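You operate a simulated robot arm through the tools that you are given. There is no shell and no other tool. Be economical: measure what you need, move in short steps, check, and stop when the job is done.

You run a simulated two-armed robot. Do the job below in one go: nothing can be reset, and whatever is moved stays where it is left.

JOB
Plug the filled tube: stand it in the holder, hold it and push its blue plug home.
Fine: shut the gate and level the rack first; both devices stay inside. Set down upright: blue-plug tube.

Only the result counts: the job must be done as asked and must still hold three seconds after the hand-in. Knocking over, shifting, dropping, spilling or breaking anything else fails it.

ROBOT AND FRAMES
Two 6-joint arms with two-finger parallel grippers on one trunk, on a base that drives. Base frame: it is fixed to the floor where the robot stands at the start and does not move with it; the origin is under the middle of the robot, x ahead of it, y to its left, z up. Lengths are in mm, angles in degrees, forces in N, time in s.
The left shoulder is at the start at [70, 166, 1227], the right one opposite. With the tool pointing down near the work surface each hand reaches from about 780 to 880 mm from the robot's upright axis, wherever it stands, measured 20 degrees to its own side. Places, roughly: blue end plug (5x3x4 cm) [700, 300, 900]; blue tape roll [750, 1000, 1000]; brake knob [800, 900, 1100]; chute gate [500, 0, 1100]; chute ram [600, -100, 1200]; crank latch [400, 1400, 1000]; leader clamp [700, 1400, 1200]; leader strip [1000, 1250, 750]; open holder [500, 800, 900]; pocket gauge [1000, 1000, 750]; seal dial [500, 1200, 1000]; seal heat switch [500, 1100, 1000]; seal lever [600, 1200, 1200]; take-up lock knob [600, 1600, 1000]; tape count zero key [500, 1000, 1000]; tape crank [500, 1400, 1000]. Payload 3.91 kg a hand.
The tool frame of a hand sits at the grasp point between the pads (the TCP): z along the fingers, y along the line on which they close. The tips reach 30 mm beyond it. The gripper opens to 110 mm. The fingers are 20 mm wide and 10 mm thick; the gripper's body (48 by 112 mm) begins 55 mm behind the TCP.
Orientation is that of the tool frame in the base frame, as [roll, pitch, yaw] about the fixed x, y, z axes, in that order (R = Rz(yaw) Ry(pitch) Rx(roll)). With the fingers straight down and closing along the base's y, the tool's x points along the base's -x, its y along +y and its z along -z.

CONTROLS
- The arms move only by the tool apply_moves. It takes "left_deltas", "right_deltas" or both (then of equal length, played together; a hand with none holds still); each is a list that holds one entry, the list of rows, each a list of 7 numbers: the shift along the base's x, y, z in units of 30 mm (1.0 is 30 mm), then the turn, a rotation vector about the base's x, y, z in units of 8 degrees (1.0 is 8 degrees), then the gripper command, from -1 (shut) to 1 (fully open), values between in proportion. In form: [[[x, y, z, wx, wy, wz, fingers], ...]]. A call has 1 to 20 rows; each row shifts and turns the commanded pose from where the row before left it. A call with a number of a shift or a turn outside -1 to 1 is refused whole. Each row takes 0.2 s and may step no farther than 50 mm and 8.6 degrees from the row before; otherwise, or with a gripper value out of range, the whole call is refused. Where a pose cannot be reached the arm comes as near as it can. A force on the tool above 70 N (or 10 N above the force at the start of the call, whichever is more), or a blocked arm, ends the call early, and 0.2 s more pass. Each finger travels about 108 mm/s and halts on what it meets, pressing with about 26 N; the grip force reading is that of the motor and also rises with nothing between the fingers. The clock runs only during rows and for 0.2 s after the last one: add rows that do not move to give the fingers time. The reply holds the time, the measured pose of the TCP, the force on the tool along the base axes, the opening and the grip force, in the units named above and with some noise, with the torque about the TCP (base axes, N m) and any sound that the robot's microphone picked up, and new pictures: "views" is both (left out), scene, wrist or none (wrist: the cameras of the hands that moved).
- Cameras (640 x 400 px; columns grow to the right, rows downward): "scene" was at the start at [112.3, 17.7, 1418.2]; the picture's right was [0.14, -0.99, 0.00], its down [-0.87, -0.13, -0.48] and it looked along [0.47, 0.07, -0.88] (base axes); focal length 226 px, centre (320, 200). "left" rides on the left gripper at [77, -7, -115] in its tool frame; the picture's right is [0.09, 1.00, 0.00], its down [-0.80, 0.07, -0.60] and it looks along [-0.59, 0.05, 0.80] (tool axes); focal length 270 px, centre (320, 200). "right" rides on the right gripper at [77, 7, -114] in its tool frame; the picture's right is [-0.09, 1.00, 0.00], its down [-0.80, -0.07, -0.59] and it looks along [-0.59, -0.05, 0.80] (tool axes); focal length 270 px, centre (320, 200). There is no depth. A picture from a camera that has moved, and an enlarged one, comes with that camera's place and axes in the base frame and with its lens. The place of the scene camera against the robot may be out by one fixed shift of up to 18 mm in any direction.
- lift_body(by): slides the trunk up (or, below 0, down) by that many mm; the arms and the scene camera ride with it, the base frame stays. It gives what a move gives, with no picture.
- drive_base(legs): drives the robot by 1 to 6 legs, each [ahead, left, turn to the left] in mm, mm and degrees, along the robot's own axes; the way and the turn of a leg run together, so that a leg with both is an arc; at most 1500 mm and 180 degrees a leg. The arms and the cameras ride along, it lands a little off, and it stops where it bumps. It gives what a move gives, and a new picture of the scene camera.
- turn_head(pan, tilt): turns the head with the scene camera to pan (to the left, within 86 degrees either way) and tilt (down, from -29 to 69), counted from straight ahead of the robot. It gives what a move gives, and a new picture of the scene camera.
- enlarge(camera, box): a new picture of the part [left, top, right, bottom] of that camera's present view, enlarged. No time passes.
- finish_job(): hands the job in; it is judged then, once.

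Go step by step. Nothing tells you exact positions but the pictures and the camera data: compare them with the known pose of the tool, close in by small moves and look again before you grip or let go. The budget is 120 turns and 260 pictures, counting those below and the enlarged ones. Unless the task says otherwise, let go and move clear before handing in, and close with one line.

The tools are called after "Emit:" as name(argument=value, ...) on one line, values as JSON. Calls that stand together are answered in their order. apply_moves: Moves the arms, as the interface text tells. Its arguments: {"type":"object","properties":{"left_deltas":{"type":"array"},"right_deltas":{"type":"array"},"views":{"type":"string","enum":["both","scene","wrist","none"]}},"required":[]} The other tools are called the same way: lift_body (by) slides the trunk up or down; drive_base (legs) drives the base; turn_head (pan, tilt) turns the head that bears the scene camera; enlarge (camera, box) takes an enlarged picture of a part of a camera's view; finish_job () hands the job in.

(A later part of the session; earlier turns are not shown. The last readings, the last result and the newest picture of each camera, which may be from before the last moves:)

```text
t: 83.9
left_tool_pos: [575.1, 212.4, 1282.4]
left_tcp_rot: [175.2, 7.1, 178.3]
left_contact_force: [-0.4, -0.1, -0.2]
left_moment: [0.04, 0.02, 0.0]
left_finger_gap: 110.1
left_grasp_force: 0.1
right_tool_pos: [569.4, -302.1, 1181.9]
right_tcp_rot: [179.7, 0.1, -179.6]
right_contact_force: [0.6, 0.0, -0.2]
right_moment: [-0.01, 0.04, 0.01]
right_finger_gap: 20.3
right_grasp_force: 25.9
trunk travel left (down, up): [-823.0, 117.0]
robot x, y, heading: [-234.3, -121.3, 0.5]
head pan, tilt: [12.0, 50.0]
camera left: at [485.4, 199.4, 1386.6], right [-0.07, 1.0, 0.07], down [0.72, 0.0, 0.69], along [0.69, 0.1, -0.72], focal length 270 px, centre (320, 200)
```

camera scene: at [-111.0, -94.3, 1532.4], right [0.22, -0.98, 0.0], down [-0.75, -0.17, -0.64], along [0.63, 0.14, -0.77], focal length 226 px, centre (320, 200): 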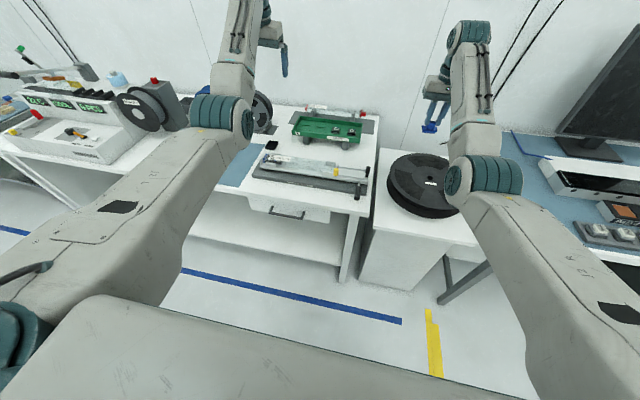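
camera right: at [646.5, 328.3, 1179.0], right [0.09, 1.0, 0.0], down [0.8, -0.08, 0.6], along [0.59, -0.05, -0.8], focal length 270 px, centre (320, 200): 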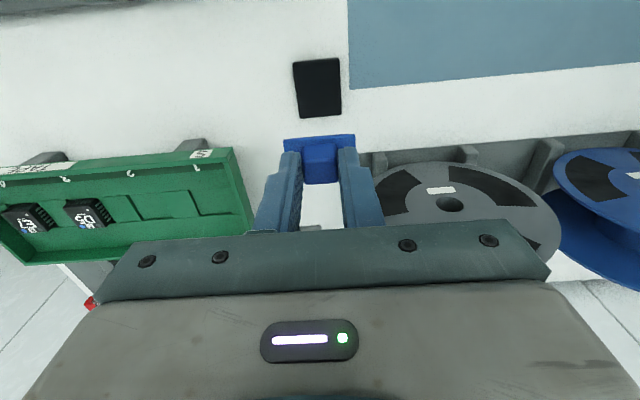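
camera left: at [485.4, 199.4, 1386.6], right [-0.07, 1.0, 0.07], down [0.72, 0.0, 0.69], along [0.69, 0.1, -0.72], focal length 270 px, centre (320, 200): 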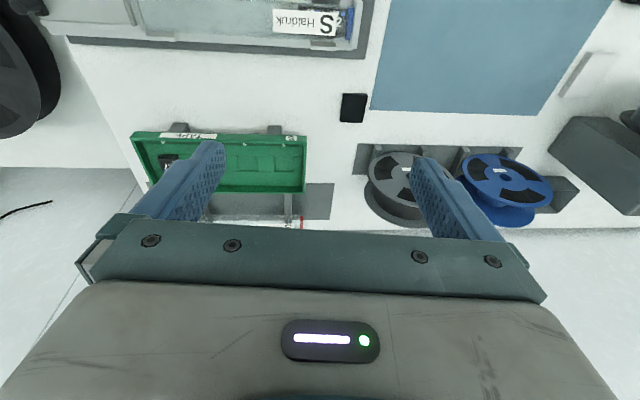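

Now I'll turn the left hand to close along x across the tube, leaning so its fingers point slightly toward +y.

Emit:
apply_moves(left_deltas=[[[0, 0, 0, -0.3, 0.45, 0, 1], [0, 0, 0, -0.3, 0.45, 0, 1], [0, 0, 0, 0, 0, -0.92, 1], [0, 0, 0, 0, 0, -0.92, 1], [0, 0, 0, 0, 0, -0.92, 1], [0, 0, 0, 0, 0, -0.92, 1], [0, 0, 0, 0, 0, -0.92, 1], [0, 0, 0, 0, 0, -0.92, 1], [0, 0, 0, 0, 0, -0.92, 1], [0, 0, 0, 0, 0, -0.92, 1], [0, 0, 0, 0, 0, -0.92, 1], [0, 0, 0, 0, 0, -0.92, 1], [0, 0, 0, 0, 0, -0.92, 1], [0, 0, 0, 0, 0, -0.92, 1]]], views="wrist")

```text
t: 86.9
left_tool_pos: [574.7, 212.3, 1283.9]
left_tcp_rot: [-179.5, 0.1, 90.2]
left_contact_force: [-0.1, -0.2, -0.7]
left_moment: [-0.03, 0.06, -0.02]
left_finger_gap: 110.2
left_grasp_force: 0.1
right_tool_pos: [570.2, -303.0, 1181.2]
right_tcp_rot: [179.7, 0.1, -179.6]
right_contact_force: [-0.4, 0.3, 0.0]
right_moment: [0.01, -0.01, 0.03]
right_finger_gap: 20.3
right_grasp_force: 25.8
trunk travel left (down, up): [-823.0, 117.0]
robot x, y, heading: [-232.9, -121.0, 0.2]
head pan, tilt: [12.0, 50.0]
camera left: at [569.8, 289.5, 1398.3], right [1.0, 0.09, -0.01], down [0.08, -0.8, 0.59], along [0.05, -0.59, -0.8], focal length 270 px, centre (320, 200)
```

left: 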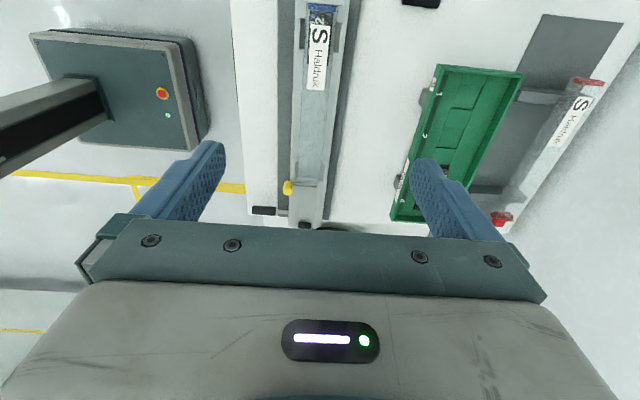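

Emit:
enlarge(camera="left", box=[270, 0, 370, 100])

Emit:
enlarge(camera="left", box=[250, 130, 380, 230])

```text
4.00 times, centred on (320, 50) of left
camera zoom: at [569.8, 289.5, 1398.3], right [1.0, 0.09, -0.01], down [0.08, -0.8, 0.59], along [0.05, -0.59, -0.8], focal length 1081 px, centre (320, 800)
```

zoom: 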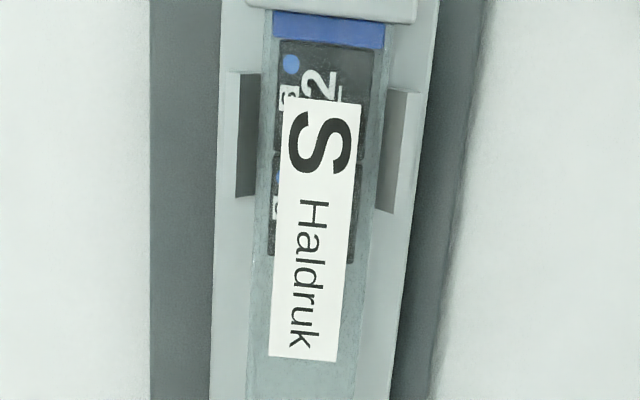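

```text
4.00 times, centred on (315, 180) of left
camera zoom: at [569.8, 289.5, 1398.3], right [1.0, 0.09, -0.01], down [0.08, -0.8, 0.59], along [0.05, -0.59, -0.8], focal length 1081 px, centre (340, 280)
```

zoom: 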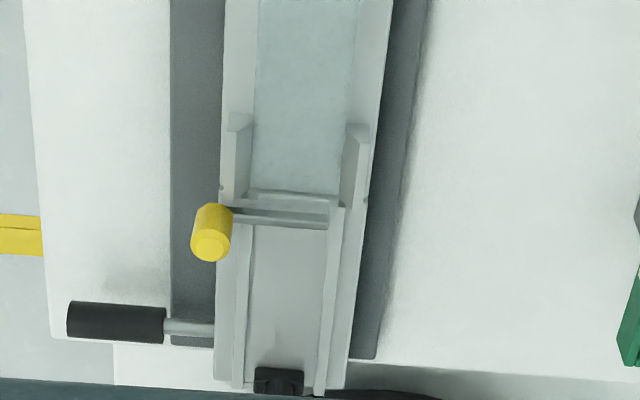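

The tube's axis is at x ≈ 571, from y ≈ 4 to 288, with its top at z ≈ 934. I'll lean the hand 40° and bring it over the middle at y ≈ 130.

Emit:
apply_moves(left_deltas=[[[-0.02, -0.55, -0.9, 1, 0, 0, 0.25], [-0.02, -0.55, -0.9, 1, 0, 0, 0.25], [-0.02, -0.55, -0.9, 1, 0, 0, 0.25], [-0.02, -0.55, -0.9, 1, 0, 0, 0.25], [-0.02, -0.55, -0.9, 1, 0, 0, 0.25], [0, 0, -0.9, 0, 0, 0, 0.25], [0, 0, -0.9, 0, 0, 0, 0.25], [0, 0, -0.9, 0, 0, 0, 0.25]]], views="both")

Emit:
enlarge(camera="left", box=[200, 60, 440, 240])

```text
t: 88.7
left_tool_pos: [574.0, 129.9, 1067.8]
left_tcp_rot: [-179.9, -40.0, 90.4]
left_contact_force: [-0.5, -0.2, -0.2]
left_moment: [0.0, -0.03, 0.01]
left_finger_gap: 68.6
left_grasp_force: 0.1
right_tool_pos: [570.0, -304.2, 1181.8]
right_tcp_rot: [179.7, 0.0, -179.7]
right_contact_force: [-0.1, -0.3, 0.4]
right_moment: [-0.04, 0.02, 0.03]
right_finger_gap: 20.3
right_grasp_force: 26.3
trunk travel left (down, up): [-823.0, 117.0]
robot x, y, heading: [-234.3, -123.9, 0.5]
head pan, tilt: [12.0, 50.0]
camera scene: at [-110.3, -96.5, 1532.3], right [0.21, -0.98, 0.0], down [-0.75, -0.16, -0.64], along [0.63, 0.14, -0.77], focal length 226 px, centre (320, 200)
camera left: at [568.5, 115.6, 1205.0], right [1.0, 0.08, 0.06], down [0.08, -1.0, -0.06], along [0.05, 0.06, -1.0], focal length 270 px, centre (320, 200)
```

scene: 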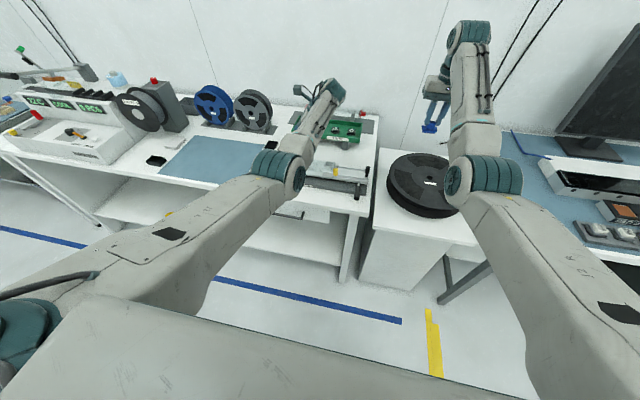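
left: 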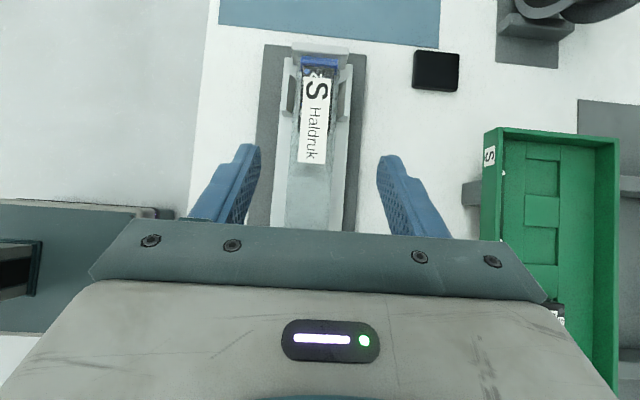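

```text
2.22 times, centred on (320, 150) of left
camera zoom: at [568.5, 115.6, 1205.0], right [1.0, 0.08, 0.06], down [0.08, -1.0, -0.06], along [0.05, 0.06, -1.0], focal length 601 px, centre (320, 311)
```

zoom: 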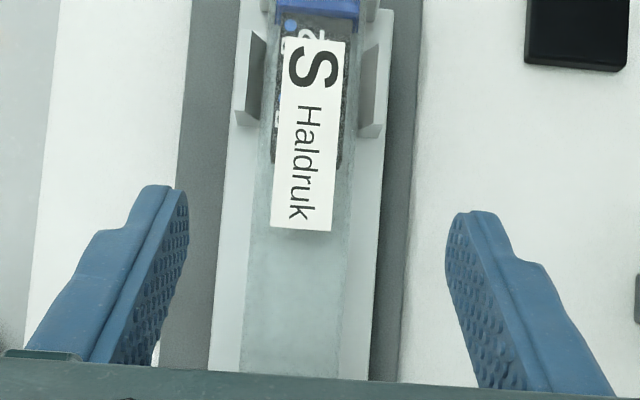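

Emit:
apply_moves(left_deltas=[[[-0.12, 0, -0.9, 0, 0, 0, 0.25], [0, 0, -0.9, 0, 0, 0, 0.25], [0, 0, -0.9, 0, 0, 0, 0.25], [0, 0, -0.9, 0, 0, 0, 0.25], [0, 0, 0, 0, 0, 0, 0.25]]], views="wrist")

Emit:
enlarge(camera="left", box=[200, 60, 440, 240])

Emit:
enlarge(camera="scene", box=[270, 100, 390, 210])

```text
t: 89.9
left_tool_pos: [561.9, 130.7, 960.2]
left_tcp_rot: [-179.9, -39.9, 90.4]
left_contact_force: [0.0, -0.1, -1.0]
left_moment: [0.0, 0.06, 0.03]
left_finger_gap: 68.7
left_grasp_force: 0.1
left hand out of reach, approached as far as the arm can: row 4
right_tool_pos: [569.6, -303.3, 1182.5]
right_tcp_rot: [179.7, 0.2, -179.7]
right_contact_force: [0.8, 0.4, 0.4]
right_moment: [-0.01, 0.05, -0.02]
right_finger_gap: 20.4
right_grasp_force: 25.6
trunk travel left (down, up): [-823.0, 117.0]
robot x, y, heading: [-231.6, -119.9, 0.4]
head pan, tilt: [12.0, 50.0]
camera left: at [555.5, 117.0, 1097.9], right [1.0, 0.08, 0.06], down [0.08, -1.0, -0.06], along [0.05, 0.06, -1.0], focal length 270 px, centre (320, 200)
```

left: 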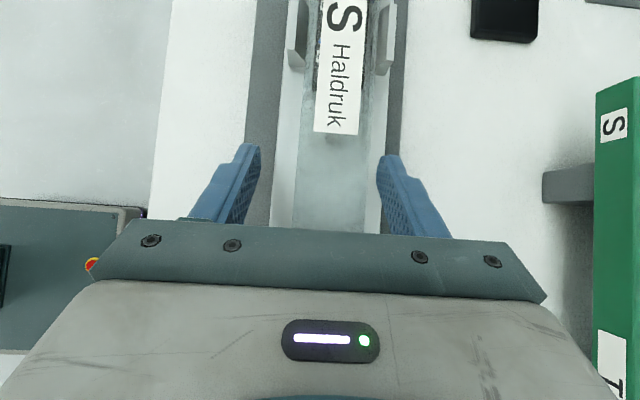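

```text
2.22 times, centred on (320, 150) of left
camera zoom: at [555.5, 117.0, 1097.9], right [1.0, 0.08, 0.06], down [0.08, -1.0, -0.06], along [0.05, 0.06, -1.0], focal length 601 px, centre (320, 311)
```

zoom: 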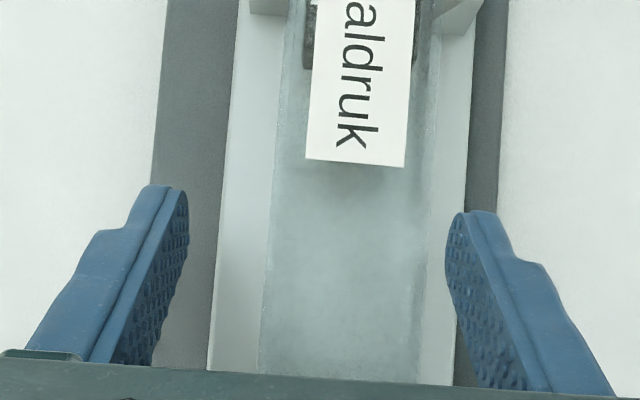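

```text
3.64 times, centred on (330, 155) of scene
camera zoom: at [-111.1, -95.6, 1532.4], right [0.21, -0.98, 0.0], down [-0.75, -0.16, -0.64], along [0.63, 0.14, -0.77], focal length 823 px, centre (284, 364)
```

zoom: 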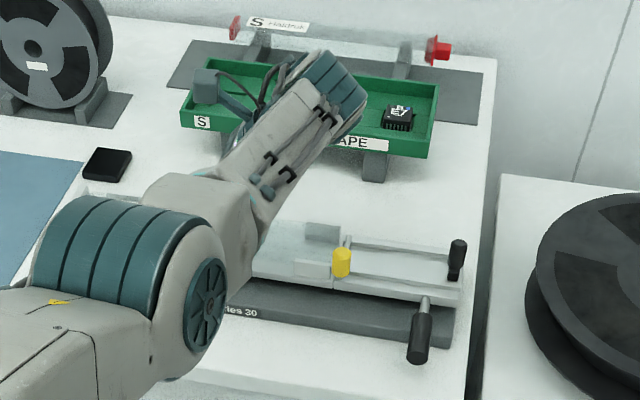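

Emit:
apply_moves(left_deltas=[[[0, 0, 0.9, 0, 0, 0, 0.25]]], views="none")

Emit:
drive_base(legs=[[30, 0, 0]])

Emit:
apply_moves(left_deltas=[[[0, 0, 0, 0, 0, 0, 0.25]]], views="wrist")

```text
t: 90.3
left_tool_pos: [560.9, 131.4, 986.3]
left_tcp_rot: [-179.9, -39.9, 90.5]
left_contact_force: [-0.4, -0.4, 0.2]
left_moment: [-0.01, 0.01, -0.03]
left_finger_gap: 68.8
left_grasp_force: 0.1
right_tool_pos: [569.2, -302.7, 1181.2]
right_tcp_rot: [179.7, 0.0, -179.5]
right_contact_force: [-0.9, -0.1, 0.1]
right_moment: [-0.03, 0.0, 0.02]
right_finger_gap: 20.2
right_grasp_force: 25.9
trunk travel left (down, up): [-823.0, 117.0]
robot x, y, heading: [-235.5, -122.1, 0.5]
head pan, tilt: [12.0, 50.0]
```

```text
t: 91.1
left_tool_pos: [584.9, 130.1, 992.6]
left_tcp_rot: [179.6, -39.9, 90.7]
left_contact_force: [-1.2, 0.0, -0.1]
left_moment: [-0.02, -0.05, -0.02]
left_finger_gap: 68.8
left_grasp_force: 0.1
right_tool_pos: [591.0, -303.8, 1187.9]
right_tcp_rot: [179.7, 0.5, -179.7]
right_contact_force: [-1.2, -0.2, 0.9]
right_moment: [0.01, -0.06, 0.03]
right_finger_gap: 20.5
right_grasp_force: 26.0
trunk travel left (down, up): [-823.0, 117.0]
robot x, y, heading: [-207.6, -116.7, 0.4]
head pan, tilt: [12.0, 50.0]
camera scene: at [-91.5, -95.5, 1533.4], right [0.21, -0.98, 0.0], down [-0.74, -0.16, -0.65], along [0.63, 0.14, -0.76], focal length 226 px, centre (320, 200)
```

scene: 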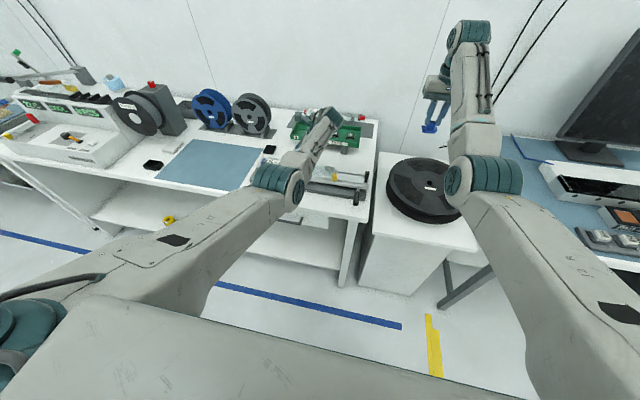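

```text
t: 91.5
left_tool_pos: [593.4, 130.7, 984.8]
left_tcp_rot: [-179.6, -40.0, 90.2]
left_contact_force: [0.0, -0.2, -0.3]
left_moment: [0.01, 0.02, 0.01]
left_finger_gap: 68.6
left_grasp_force: 0.0
right_tool_pos: [603.1, -302.6, 1180.5]
right_tcp_rot: [179.7, 0.0, -179.7]
right_contact_force: [0.7, 0.8, 0.7]
right_moment: [0.03, 0.0, 0.02]
right_finger_gap: 20.5
right_grasp_force: 26.7
trunk travel left (down, up): [-823.0, 117.0]
robot x, y, heading: [-202.2, -122.4, 0.4]
head pan, tilt: [12.0, 50.0]
camera left: at [587.3, 116.3, 1122.4], right [1.0, 0.08, 0.05], down [0.08, -1.0, -0.06], along [0.05, 0.06, -1.0], focal length 270 px, centre (320, 200)
```

left: 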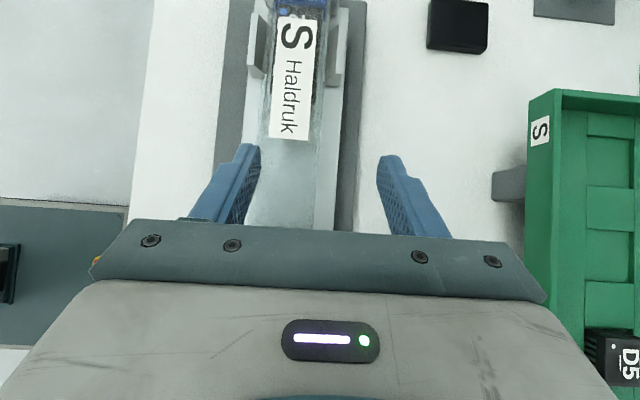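

Emit:
apply_moves(left_deltas=[[[-0.76, 0, -0.3, 0, 0, 0, 0.25], [0, 0, -0.6, 0, 0, 0, 0.25], [0, 0, 0, 0, 0, 0, 0.25]]], views="none")

Emit:
enlarge(camera="left", box=[200, 60, 440, 240])

```text
t: 92.3
left_tool_pos: [566.7, 130.1, 963.7]
left_tcp_rot: [180.0, -40.0, 90.3]
left_contact_force: [0.8, -0.2, -0.3]
left_moment: [0.01, 0.0, 0.01]
left_finger_gap: 68.9
left_grasp_force: 0.1
right_tool_pos: [598.7, -303.8, 1183.2]
right_tcp_rot: [179.7, 0.2, -179.7]
right_contact_force: [0.5, 0.2, -1.0]
right_moment: [-0.01, 0.0, 0.01]
right_finger_gap: 20.4
right_grasp_force: 25.3
trunk travel left (down, up): [-823.0, 117.0]
robot x, y, heading: [-204.8, -127.0, 0.4]
head pan, tilt: [12.0, 50.0]
```

```text
2.22 times, centred on (320, 150) of left
camera zoom: at [561.0, 115.7, 1098.7], right [1.0, 0.07, 0.06], down [0.08, -1.0, -0.06], along [0.05, 0.06, -1.0], focal length 601 px, centre (320, 311)
```

zoom: 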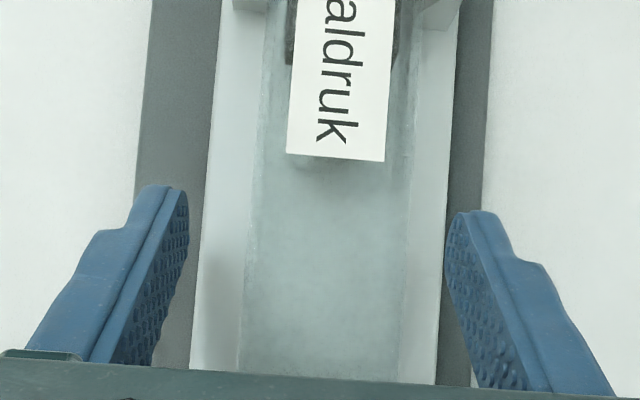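

Emit:
apply_moves(left_deltas=[[[0.1, 0, -0.3, 0, 0, 0, 0.25], [0, 0, -0.3, 0, 0, 0, 0.25], [0, 0, 0, 0, 0, 0, 0.25]]], views="none")

Emit:
enlarge(camera="left", box=[200, 60, 440, 240])

```text
t: 93.1
left_tool_pos: [572.0, 129.6, 942.8]
left_tcp_rot: [-180.0, -39.9, 90.5]
left_contact_force: [0.5, 0.4, -0.1]
left_moment: [0.0, -0.03, -0.01]
left_finger_gap: 68.9
left_grasp_force: 0.1
right_tool_pos: [598.3, -303.2, 1182.4]
right_tcp_rot: [179.7, 0.2, -179.8]
right_contact_force: [-0.2, -0.3, -0.2]
right_moment: [0.01, 0.02, 0.0]
right_finger_gap: 20.1
right_grasp_force: 25.5
trunk travel left (down, up): [-823.0, 117.0]
robot x, y, heading: [-206.8, -121.1, 0.1]
head pan, tilt: [12.0, 50.0]
```

```text
2.22 times, centred on (320, 150) of left
camera zoom: at [564.7, 116.3, 1079.9], right [1.0, 0.07, 0.06], down [0.08, -1.0, -0.06], along [0.05, 0.06, -1.0], focal length 601 px, centre (320, 311)
```

zoom: 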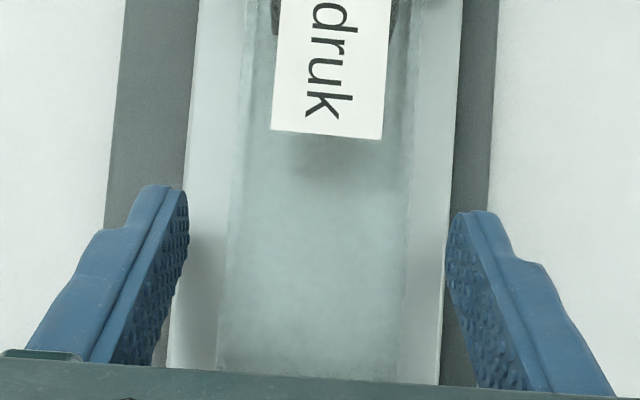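

Emit:
apply_moves(left_deltas=[[[-0.03, 0, -0.13, 0, 0, 0, 0.25], [0, 0, 0, 0, 0, 0, 0.0], [0, 0, 0, 0, 0, 0, -0.2], [0, 0, 0, 0, 0, 0, -1], [0, 0, 0, 0, 0, 0, -1]]], views="none")

Emit:
enlarge(camera="left", box=[200, 60, 440, 240])

```text
t: 94.3
left_tool_pos: [569.0, 132.3, 937.8]
left_tcp_rot: [-179.9, -39.9, 90.4]
left_contact_force: [0.2, -0.9, -0.2]
left_moment: [0.03, -0.04, -0.12]
left_finger_gap: 45.7
left_grasp_force: 26.1
right_tool_pos: [599.3, -303.4, 1182.1]
right_tcp_rot: [179.8, 0.1, -179.7]
right_contact_force: [-0.8, 0.9, 0.0]
right_moment: [0.01, -0.04, -0.01]
right_finger_gap: 20.5
right_grasp_force: 26.3
trunk travel left (down, up): [-823.0, 117.0]
robot x, y, heading: [-204.9, -124.6, 0.4]
head pan, tilt: [12.0, 50.0]
```

```text
2.22 times, centred on (320, 150) of left
camera zoom: at [564.1, 116.2, 1075.6], right [1.0, 0.07, 0.06], down [0.08, -1.0, -0.06], along [0.05, 0.06, -1.0], focal length 601 px, centre (320, 311)
```

zoom: 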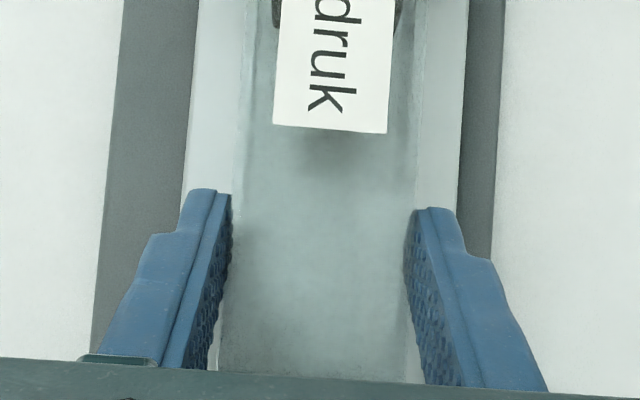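

The tube is gripped at 45.7 mm wide. I'll lift it gently straight up and check.

Emit:
apply_moves(left_deltas=[[[0, 0, 0.15, 0, 0, 0, -1], [0, 0, 0.25, 0, 0, 0, -1], [0, 0, 0.4, 0, 0, 0, -1], [0, 0, 0.4, 0, 0, 0, -1], [0, 0, 0.4, 0, 0, 0, -1], [0, 0, 0.3, 0, 0, 0, -1]]], views="wrist")

Emit:
enlarge(camera="scene", box=[250, 120, 390, 220])

```text
t: 95.7
left_tool_pos: [569.9, 131.2, 994.1]
left_tcp_rot: [-179.9, -39.9, 90.3]
left_contact_force: [0.7, 0.7, -1.5]
left_moment: [-0.08, 0.05, -0.01]
left_finger_gap: 45.7
left_grasp_force: 26.3
right_tool_pos: [598.5, -304.9, 1182.4]
right_tcp_rot: [179.7, 0.2, -179.8]
right_contact_force: [-0.3, 0.3, -0.1]
right_moment: [-0.02, 0.0, 0.01]
right_finger_gap: 20.6
right_grasp_force: 25.9
trunk travel left (down, up): [-823.0, 117.0]
robot x, y, heading: [-207.3, -119.9, 0.3]
head pan, tilt: [12.0, 50.0]
camera left: at [564.3, 116.4, 1131.8], right [1.0, 0.08, 0.05], down [0.08, -1.0, -0.06], along [0.05, 0.06, -1.0], focal length 270 px, centre (320, 200)
```

left: 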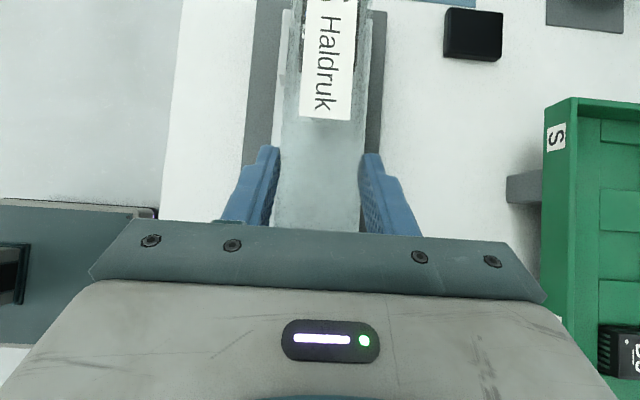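

```text
4.00 times, centred on (320, 170) of scene
camera zoom: at [-81.9, -95.7, 1532.4], right [0.21, -0.98, 0.0], down [-0.75, -0.16, -0.64], along [0.63, 0.14, -0.77], focal length 905 px, centre (320, 320)
```

zoom: 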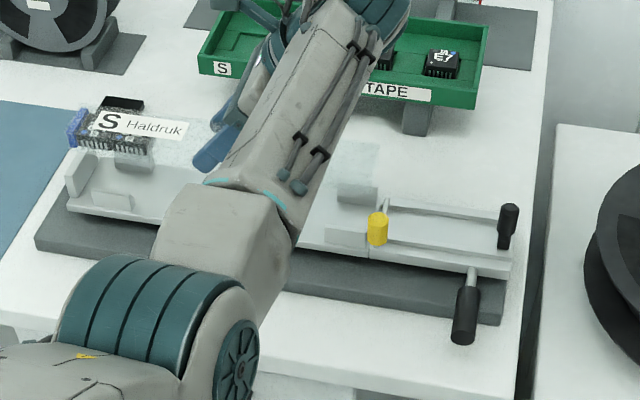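

Lifted cleanly. Now I'll raise it while tipping the open end up about −x.

Emit:
apply_moves(left_deltas=[[[0, 0, 0.8, -0.5, 0, 0, -1], [0, 0, 0.9, -0.8, 0, 0, -1], [0, 0, 0.9, -0.8, 0, 0, -1], [0, 0, 0.9, -0.9, 0, 0, -1], [0, 0, 0.9, -0.9, 0, 0, -1], [0, 0, 0.8, -0.9, 0, 0, -1]]], views="both")

```text
t: 97.1
left_tool_pos: [586.9, 129.9, 1144.0]
left_tcp_rot: [-179.6, -1.4, 90.3]
left_contact_force: [-0.6, -0.2, -1.3]
left_moment: [-0.06, -0.01, 0.0]
left_finger_gap: 45.6
left_grasp_force: 26.6
left hand out of reach, approached as far as the arm can: row 5, 6
right_tool_pos: [599.1, -303.6, 1181.5]
right_tcp_rot: [179.8, 0.1, -179.7]
right_contact_force: [0.0, -0.4, -0.9]
right_moment: [0.0, 0.02, 0.0]
right_finger_gap: 20.4
right_grasp_force: 25.9
trunk travel left (down, up): [-823.0, 117.0]
robot x, y, heading: [-204.7, -120.4, 0.1]
head pan, tilt: [12.0, 50.0]
camera scene: at [-81.7, -94.7, 1532.3], right [0.21, -0.98, 0.0], down [-0.75, -0.16, -0.64], along [0.63, 0.14, -0.77], focal length 226 px, centre (320, 200)
camera left: at [582.2, 204.8, 1260.9], right [1.0, 0.09, 0.0], down [0.08, -0.82, 0.57], along [0.05, -0.57, -0.82], focal length 270 px, centre (320, 200)
```

scene: 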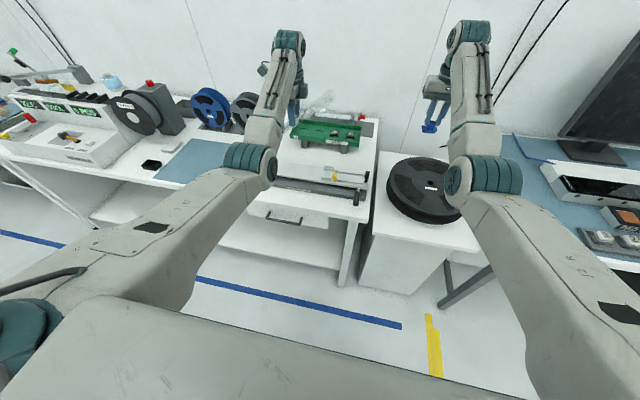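
left: 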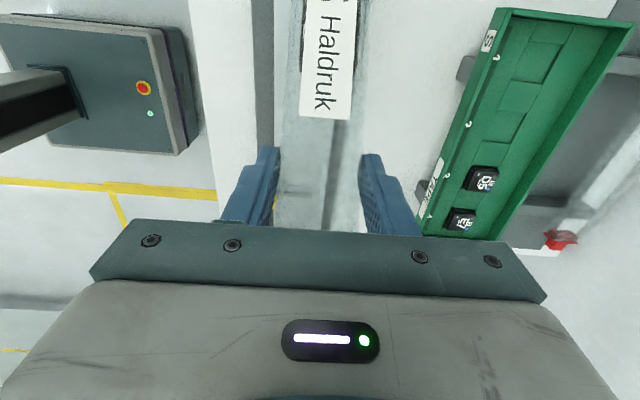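

The hand is vertical and the tube tilts 40° with its mouth up. Next I'll yaw the hand back by +90°.

Emit:
apply_moves(left_deltas=[[[0, 0.3, 0.2, 0, 0, 0.9, -1], [0, 0.3, 0.2, 0, 0, 0.9, -1], [0, 0.3, 0.2, 0, 0, 0.9, -1], [0, 0.3, 0.2, 0, 0, 0.9, -1], [0, 0.3, 0, 0, 0, 0.9, -1], [0, 0, 0, 0, 0, 0.9, -1], [0, 0, 0, 0, 0, 0.9, -1], [0, 0, 0, 0, 0, 0.9, -1], [0, 0, 0, 0, 0, 0.9, -1], [0, 0, 0, 0, 0, 0.9, -1], [0, 0, 0, 0, 0, 0.9, -1], [0, 0, 0, 0, 0, 0.9, -1], [0, 0, 0, 0, 0, 0.4, -1]]], views="both")

```text
t: 99.9
left_tool_pos: [592.5, 176.9, 1166.3]
left_tcp_rot: [-179.7, -1.5, 180.0]
left_contact_force: [-0.2, -0.1, -1.1]
left_moment: [0.01, -0.02, -0.06]
left_finger_gap: 45.6
left_grasp_force: 26.8
left hand out of reach, approached as far as the arm can: row 2
right_tool_pos: [598.5, -304.6, 1182.7]
right_tcp_rot: [179.8, 0.1, -179.7]
right_contact_force: [0.2, 0.3, -0.2]
right_moment: [0.03, 0.01, -0.01]
right_finger_gap: 20.2
right_grasp_force: 25.6
trunk travel left (down, up): [-823.0, 117.0]
robot x, y, heading: [-205.5, -121.8, 0.3]
head pan, tilt: [12.0, 50.0]
camera scene: at [-81.8, -95.5, 1532.4], right [0.21, -0.98, 0.0], down [-0.75, -0.16, -0.64], along [0.63, 0.14, -0.77], focal length 226 px, centre (320, 200)
camera left: at [519.7, 170.5, 1283.7], right [-0.09, 1.0, 0.0], down [0.82, 0.07, 0.57], along [0.57, 0.05, -0.82], focal length 270 px, centre (320, 200)
```

scene: 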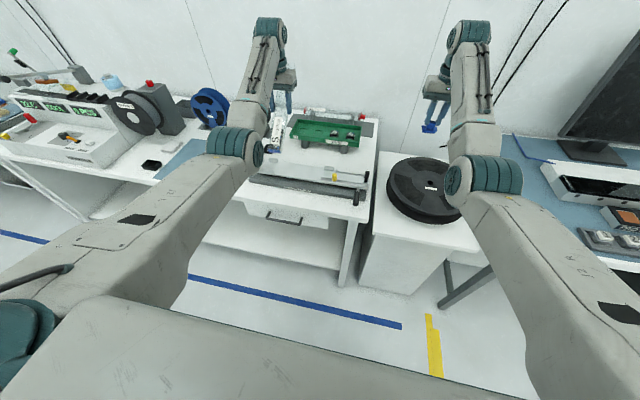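
left: 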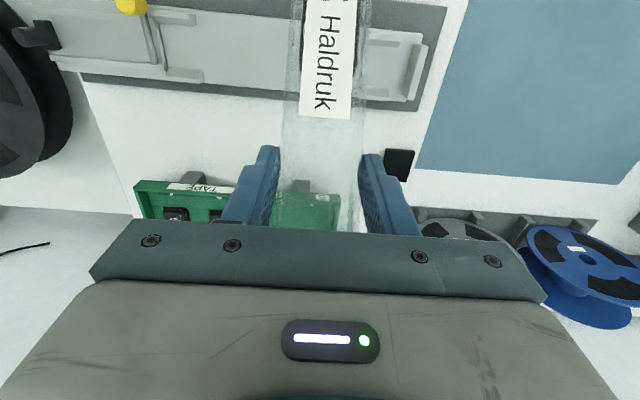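

Emit:
apply_moves(left_deltas=[[[0, 0, 0.2, 0, -0.92, 0, -1], [0, 0, 0.2, 0, -0.92, 0, -1], [0, 0, 0.2, 0, -0.92, 0, -1], [0, 0, 0.2, 0, -0.92, 0, -1], [0, 0, 0.2, 0, -0.92, 0, -1], [0, 0, 0.2, 0, -0.92, 0, -1], [0, 0, 0, 0, -0.92, 0, -1]]], views="both")

Emit:
enlarge(camera="scene", box=[220, 30, 380, 180])

```text
t: 101.5
left_tool_pos: [590.7, 176.8, 1203.7]
left_tcp_rot: [-179.8, 50.1, 180.0]
left_contact_force: [0.0, 0.3, -0.6]
left_moment: [0.01, 0.03, -0.02]
left_finger_gap: 45.6
left_grasp_force: 25.4
right_tool_pos: [599.3, -302.4, 1183.2]
right_tcp_rot: [179.6, 0.2, -179.8]
right_contact_force: [-0.8, 0.7, -0.7]
right_moment: [0.01, -0.02, 0.03]
right_finger_gap: 20.2
right_grasp_force: 26.2
trunk travel left (down, up): [-823.0, 117.0]
robot x, y, heading: [-205.3, -118.6, 0.5]
head pan, tilt: [12.0, 50.0]
camera scene: at [-82.2, -94.9, 1532.4], right [0.21, -0.98, 0.0], down [-0.75, -0.16, -0.64], along [0.63, 0.14, -0.77], focal length 226 px, centre (320, 200)
camera left: at [454.5, 170.8, 1218.3], right [-0.05, 1.0, -0.07], down [0.06, 0.07, 1.0], along [1.0, 0.05, -0.06], focal length 270 px, centre (320, 200)
```

scene: 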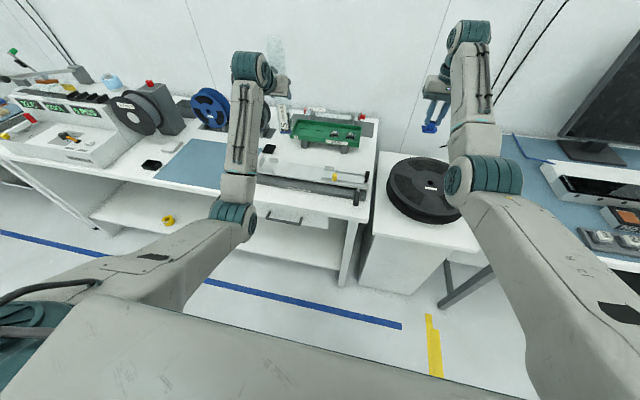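
left: 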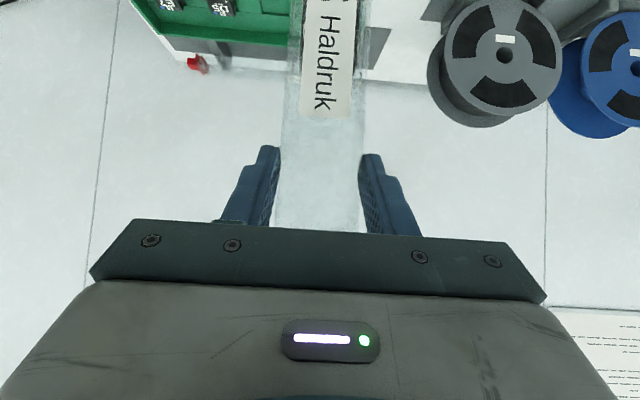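

```text
2.67 times, centred on (300, 105) of scene
camera zoom: at [-82.2, -94.9, 1532.4], right [0.21, -0.98, 0.0], down [-0.75, -0.16, -0.64], along [0.63, 0.14, -0.77], focal length 603 px, centre (373, 453)
```

zoom: 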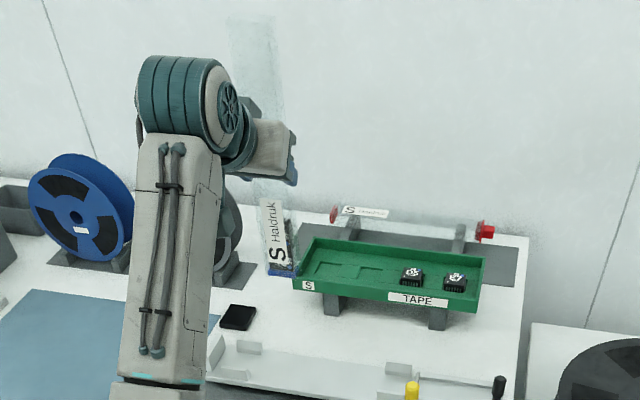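

The tube is now upright in the left hand. Before placing it I'll use the right wrist camera to locate the holder precisely, so I'll back off and drive left.

Emit:
drive_base(legs=[[-215, 0, 0], [0, 730, 0]])

Emit:
apply_moves(right_deltas=[[[0, 0, 0, 0, 0, 0, -1], [0, 0, 0, 0, 0, 0, -1]]], views="wrist")

```text
t: 106.6
left_tool_pos: [374.9, 884.2, 1203.0]
left_tcp_rot: [-180.0, 49.9, -180.0]
left_contact_force: [-1.1, 0.4, -1.9]
left_moment: [-0.02, 0.08, 0.0]
left_finger_gap: 45.4
left_grasp_force: 25.8
right_tool_pos: [384.3, 406.0, 1182.5]
right_tcp_rot: [179.7, 0.1, -179.4]
right_contact_force: [-0.8, -0.6, -0.3]
right_moment: [0.01, 0.0, -0.01]
right_finger_gap: 20.4
right_grasp_force: 26.1
trunk travel left (down, up): [-823.0, 117.0]
robot x, y, heading: [-421.9, 585.6, 0.5]
head pan, tilt: [12.0, 50.0]
camera scene: at [-298.2, 611.1, 1532.4], right [0.22, -0.98, 0.0], down [-0.75, -0.17, -0.64], along [0.63, 0.14, -0.77], focal length 226 px, centre (320, 200)
```

scene: 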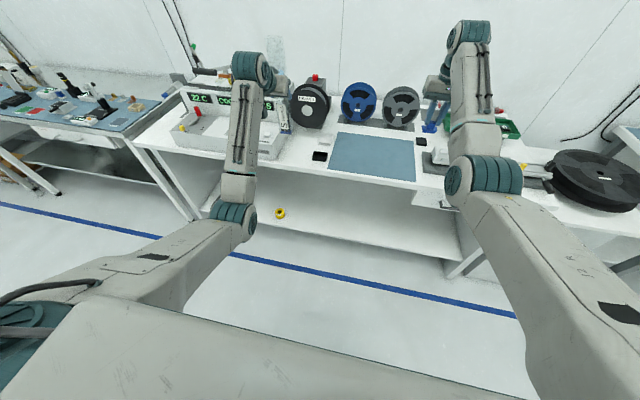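

```text
t: 107.2
left_tool_pos: [373.8, 884.8, 1202.5]
left_tcp_rot: [-179.8, 49.9, -179.9]
left_contact_force: [-0.1, 0.5, -0.6]
left_moment: [0.0, 0.02, -0.01]
left_finger_gap: 45.3
left_grasp_force: 25.8
right_tool_pos: [382.8, 404.7, 1182.2]
right_tcp_rot: [179.8, 0.2, -179.5]
right_contact_force: [-1.0, 0.6, 0.0]
right_moment: [0.0, -0.03, -0.05]
right_finger_gap: 20.3
right_grasp_force: 26.0
trunk travel left (down, up): [-823.0, 117.0]
robot x, y, heading: [-422.7, 584.7, 0.2]
head pan, tilt: [12.0, 50.0]
camera right: at [307.2, 411.8, 1296.1], right [0.08, 1.0, 0.01], down [0.8, -0.07, 0.6], along [0.59, -0.04, -0.8], focal length 270 px, centre (320, 200)
```

right: 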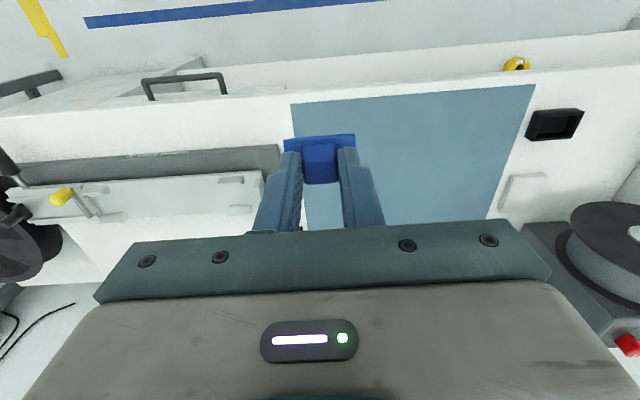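

Emit:
enlarge(camera="right", box=[515, 90, 595, 150])

Emit:
drive_base(legs=[[0, 110, 0]])

Emit:
apply_moves(right_deltas=[[[0, 0, 0, 0, 0, 0, -1], [0, 0, 0, 0, 0, 0, -1]]], views="wrist")

```text
6.67 times, centred on (555, 120) of right
camera zoom: at [307.2, 411.8, 1296.1], right [0.08, 1.0, 0.01], down [0.8, -0.07, 0.6], along [0.59, -0.04, -0.8], focal length 1802 px, centre (-1247, 733)
```

zoom: 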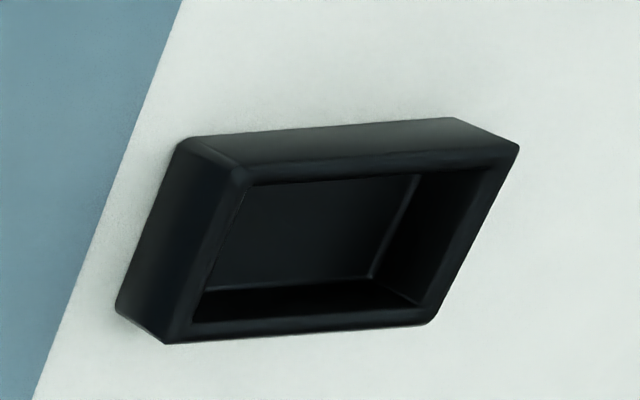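

```text
t: 108.4
left_tool_pos: [372.3, 994.0, 1202.6]
left_tcp_rot: [-180.0, 50.0, 179.9]
left_contact_force: [1.0, -0.2, -1.1]
left_moment: [0.0, -0.01, 0.02]
left_finger_gap: 45.5
left_grasp_force: 26.1
right_tool_pos: [382.0, 513.5, 1181.3]
right_tcp_rot: [179.5, 0.1, -179.5]
right_contact_force: [-0.7, -0.9, -0.7]
right_moment: [0.03, 0.0, 0.01]
right_finger_gap: 20.2
right_grasp_force: 25.6
trunk travel left (down, up): [-823.0, 117.0]
robot x, y, heading: [-424.1, 699.4, 0.5]
head pan, tilt: [12.0, 50.0]
camera scene: at [-299.2, 718.5, 1532.4], right [0.22, -0.98, 0.0], down [-0.75, -0.17, -0.64], along [0.63, 0.14, -0.77], focal length 226 px, centre (320, 200)
```

scene: 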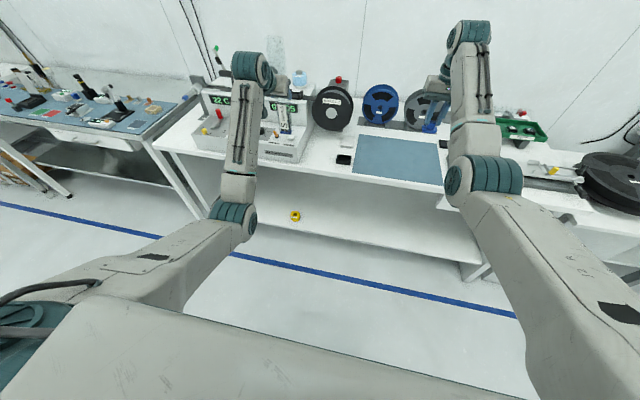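

```text
t: 109.0
left_tool_pos: [373.0, 993.4, 1201.8]
left_tcp_rot: [-179.9, 49.9, -180.0]
left_contact_force: [-0.1, -0.4, -2.1]
left_moment: [-0.01, 0.02, 0.01]
left_finger_gap: 45.5
left_grasp_force: 25.6
right_tool_pos: [382.8, 513.5, 1182.0]
right_tcp_rot: [179.7, 0.2, -179.5]
right_contact_force: [-0.5, -0.1, -0.6]
right_moment: [0.05, 0.0, 0.0]
right_finger_gap: 20.3
right_grasp_force: 25.9
trunk travel left (down, up): [-823.0, 117.0]
robot x, y, heading: [-424.4, 695.2, 0.8]
head pan, tilt: [12.0, 50.0]
camera right: at [306.4, 520.3, 1295.8], right [0.08, 1.0, 0.01], down [0.8, -0.07, 0.6], along [0.59, -0.04, -0.8], focal length 270 px, centre (320, 200)
```

right: 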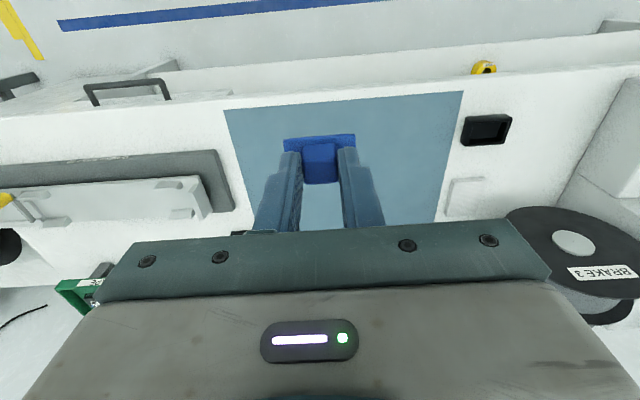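

Emit:
enlarge(camera="right", box=[450, 100, 530, 160])

```text
6.67 times, centred on (490, 130) of right
camera zoom: at [306.4, 520.3, 1295.8], right [0.08, 1.0, 0.01], down [0.8, -0.07, 0.6], along [0.59, -0.04, -0.8], focal length 1802 px, centre (-813, 667)
```

zoom: 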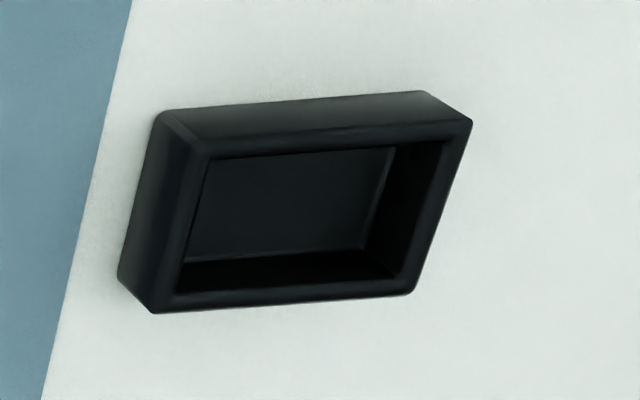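

The holder's top rim is centred at about [498, 780, 888], roughly 34×53 inside with its long side along y. I'll bring the tube above it.

Emit:
drive_base(legs=[[0, -213, 0], [107, 0, 0]])

Emit:
turn_head(pan=25, tilt=42)

Emit:
enlarge(camera="scene", box=[250, 80, 410, 220])

```text
t: 111.5
left_tool_pos: [480.0, 779.5, 1205.4]
left_tcp_rot: [-179.8, 50.1, 179.8]
left_contact_force: [-0.2, -0.2, -0.9]
left_moment: [0.03, 0.04, 0.0]
left_finger_gap: 45.7
left_grasp_force: 26.5
right_tool_pos: [486.8, 300.8, 1184.0]
right_tcp_rot: [179.8, 0.4, -179.7]
right_contact_force: [-0.2, 0.3, -0.6]
right_moment: [0.01, -0.02, 0.0]
right_finger_gap: 20.5
right_grasp_force: 25.7
trunk travel left (down, up): [-823.0, 117.0]
robot x, y, heading: [-312.8, 485.5, 0.3]
head pan, tilt: [12.0, 50.0]
camera scene: at [-194.4, 508.5, 1532.8], right [0.21, -0.98, 0.0], down [-0.75, -0.16, -0.64], along [0.63, 0.14, -0.76], focal length 226 px, centre (320, 200)
```

scene: 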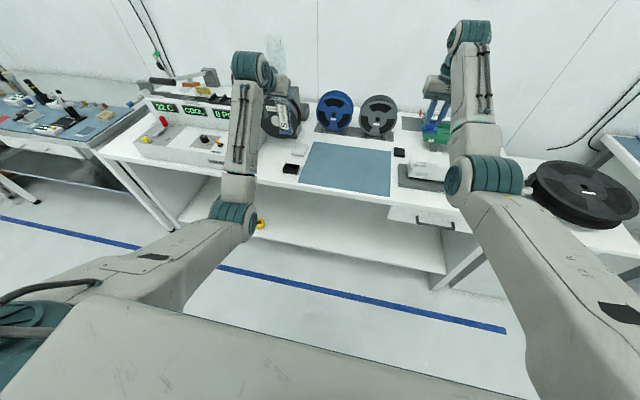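

```text
t: 112.2
left_tool_pos: [483.3, 781.3, 1201.5]
left_tcp_rot: [-179.8, 49.9, 179.8]
left_contact_force: [-0.4, 1.0, -0.4]
left_moment: [-0.01, 0.05, -0.03]
left_finger_gap: 45.7
left_grasp_force: 26.0
right_tool_pos: [491.0, 299.2, 1181.3]
right_tcp_rot: [179.7, 0.1, -179.7]
right_contact_force: [0.0, 0.4, -0.6]
right_moment: [-0.03, 0.05, 0.01]
right_finger_gap: 20.3
right_grasp_force: 26.0
trunk travel left (down, up): [-823.0, 117.0]
robot x, y, heading: [-314.4, 482.6, 0.1]
head pan, tilt: [25.0, 42.0]
camera scene: at [-188.4, 528.5, 1543.4], right [0.43, -0.9, 0.0], down [-0.61, -0.29, -0.74], along [0.67, 0.32, -0.67], focal length 226 px, centre (320, 200)
```

scene: 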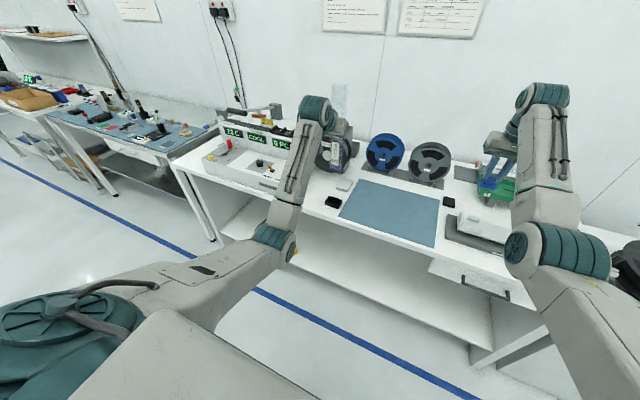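

```text
2.86 times, centred on (330, 150) of scene
camera zoom: at [-188.4, 528.5, 1543.4], right [0.43, -0.9, 0.0], down [-0.61, -0.29, -0.74], along [0.67, 0.32, -0.67], focal length 646 px, centre (291, 343)
```

zoom: 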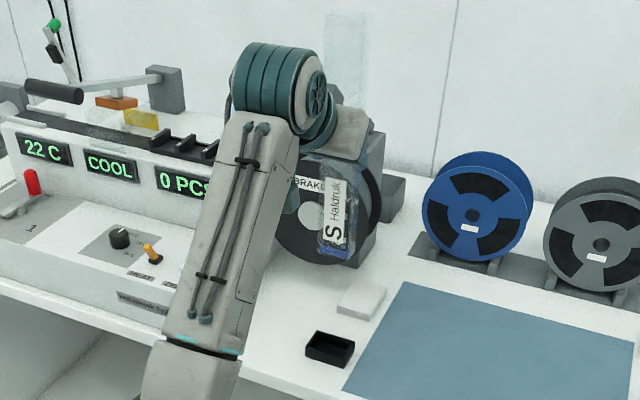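

Emit:
apply_moves(left_deltas=[[[-0.1, 0, -0.8, 0, 0, 0, -1], [0, 0, -0.8, 0, 0, 0, -1], [0, 0, -0.8, 0, 0, 0, -1], [0, 0, -0.8, 0, 0, 0, -1], [0, 0, 0, 0, 0, 0, -1]]], right_deltas=[[[0, 0.3, 0, 0, 0, 1, -1], [0, 0.3, 0, 0, 0, 1, -1], [0, 0.3, 0, 0, 0, 1, -1], [0, 0.3, 0, 0, 0, 1, -1], [0, 0.3, 0, 0, 0, 1, -1]]], views="wrist")

Emit:
enlarge(camera="scene", box=[280, 80, 400, 220])

```text
t: 113.4
left_tool_pos: [480.3, 780.0, 1106.8]
left_tcp_rot: [-179.7, 50.1, 179.9]
left_contact_force: [-0.3, -0.7, -0.9]
left_moment: [-0.01, -0.01, -0.01]
left_finger_gap: 45.5
left_grasp_force: 26.1
right_tool_pos: [490.7, 346.8, 1182.3]
right_tcp_rot: [179.6, 0.1, -139.6]
right_contact_force: [-0.2, 0.9, -0.1]
right_moment: [-0.03, 0.04, -0.02]
right_finger_gap: 20.3
right_grasp_force: 26.1
trunk travel left (down, up): [-823.0, 117.0]
robot x, y, heading: [-313.5, 484.2, 0.7]
head pan, tilt: [25.0, 42.0]
camera right: at [429.4, 301.9, 1296.4], right [-0.58, 0.82, 0.01], down [0.66, 0.46, 0.6], along [0.48, 0.35, -0.8], focal length 270 px, centre (320, 200)
camera left: at [343.0, 774.3, 1121.9], right [-0.05, 1.0, -0.07], down [0.06, 0.07, 1.0], along [1.0, 0.05, -0.06], focal length 270 px, centre (320, 200)
```

right: 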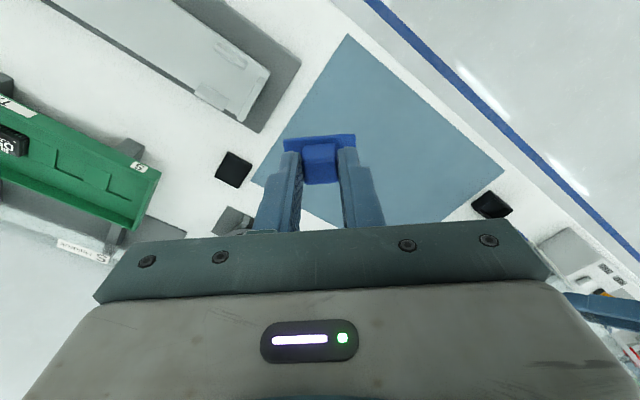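
left: 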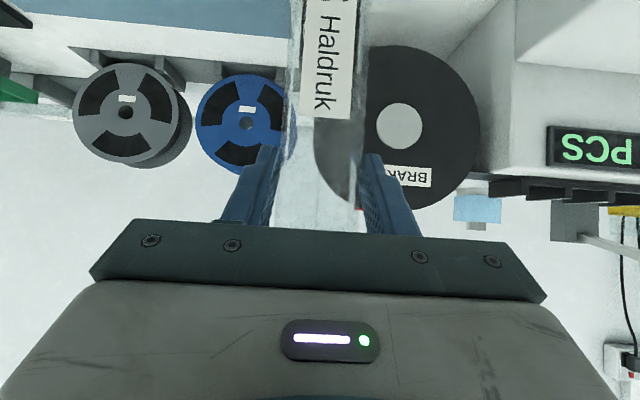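

```text
2.86 times, centred on (340, 150) of scene
camera zoom: at [-189.9, 529.4, 1543.6], right [0.43, -0.9, 0.0], down [-0.6, -0.29, -0.74], along [0.67, 0.32, -0.67], focal length 646 px, centre (263, 343)
```

zoom: 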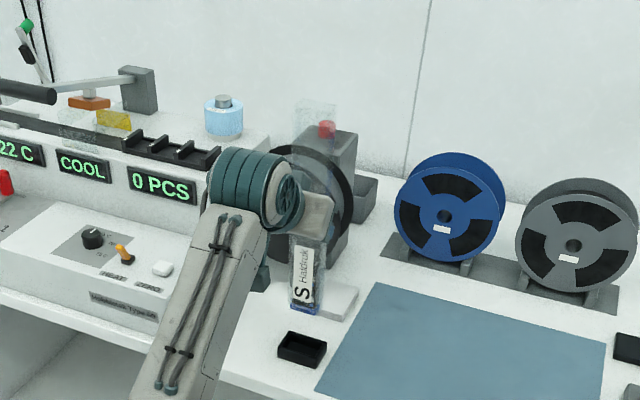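

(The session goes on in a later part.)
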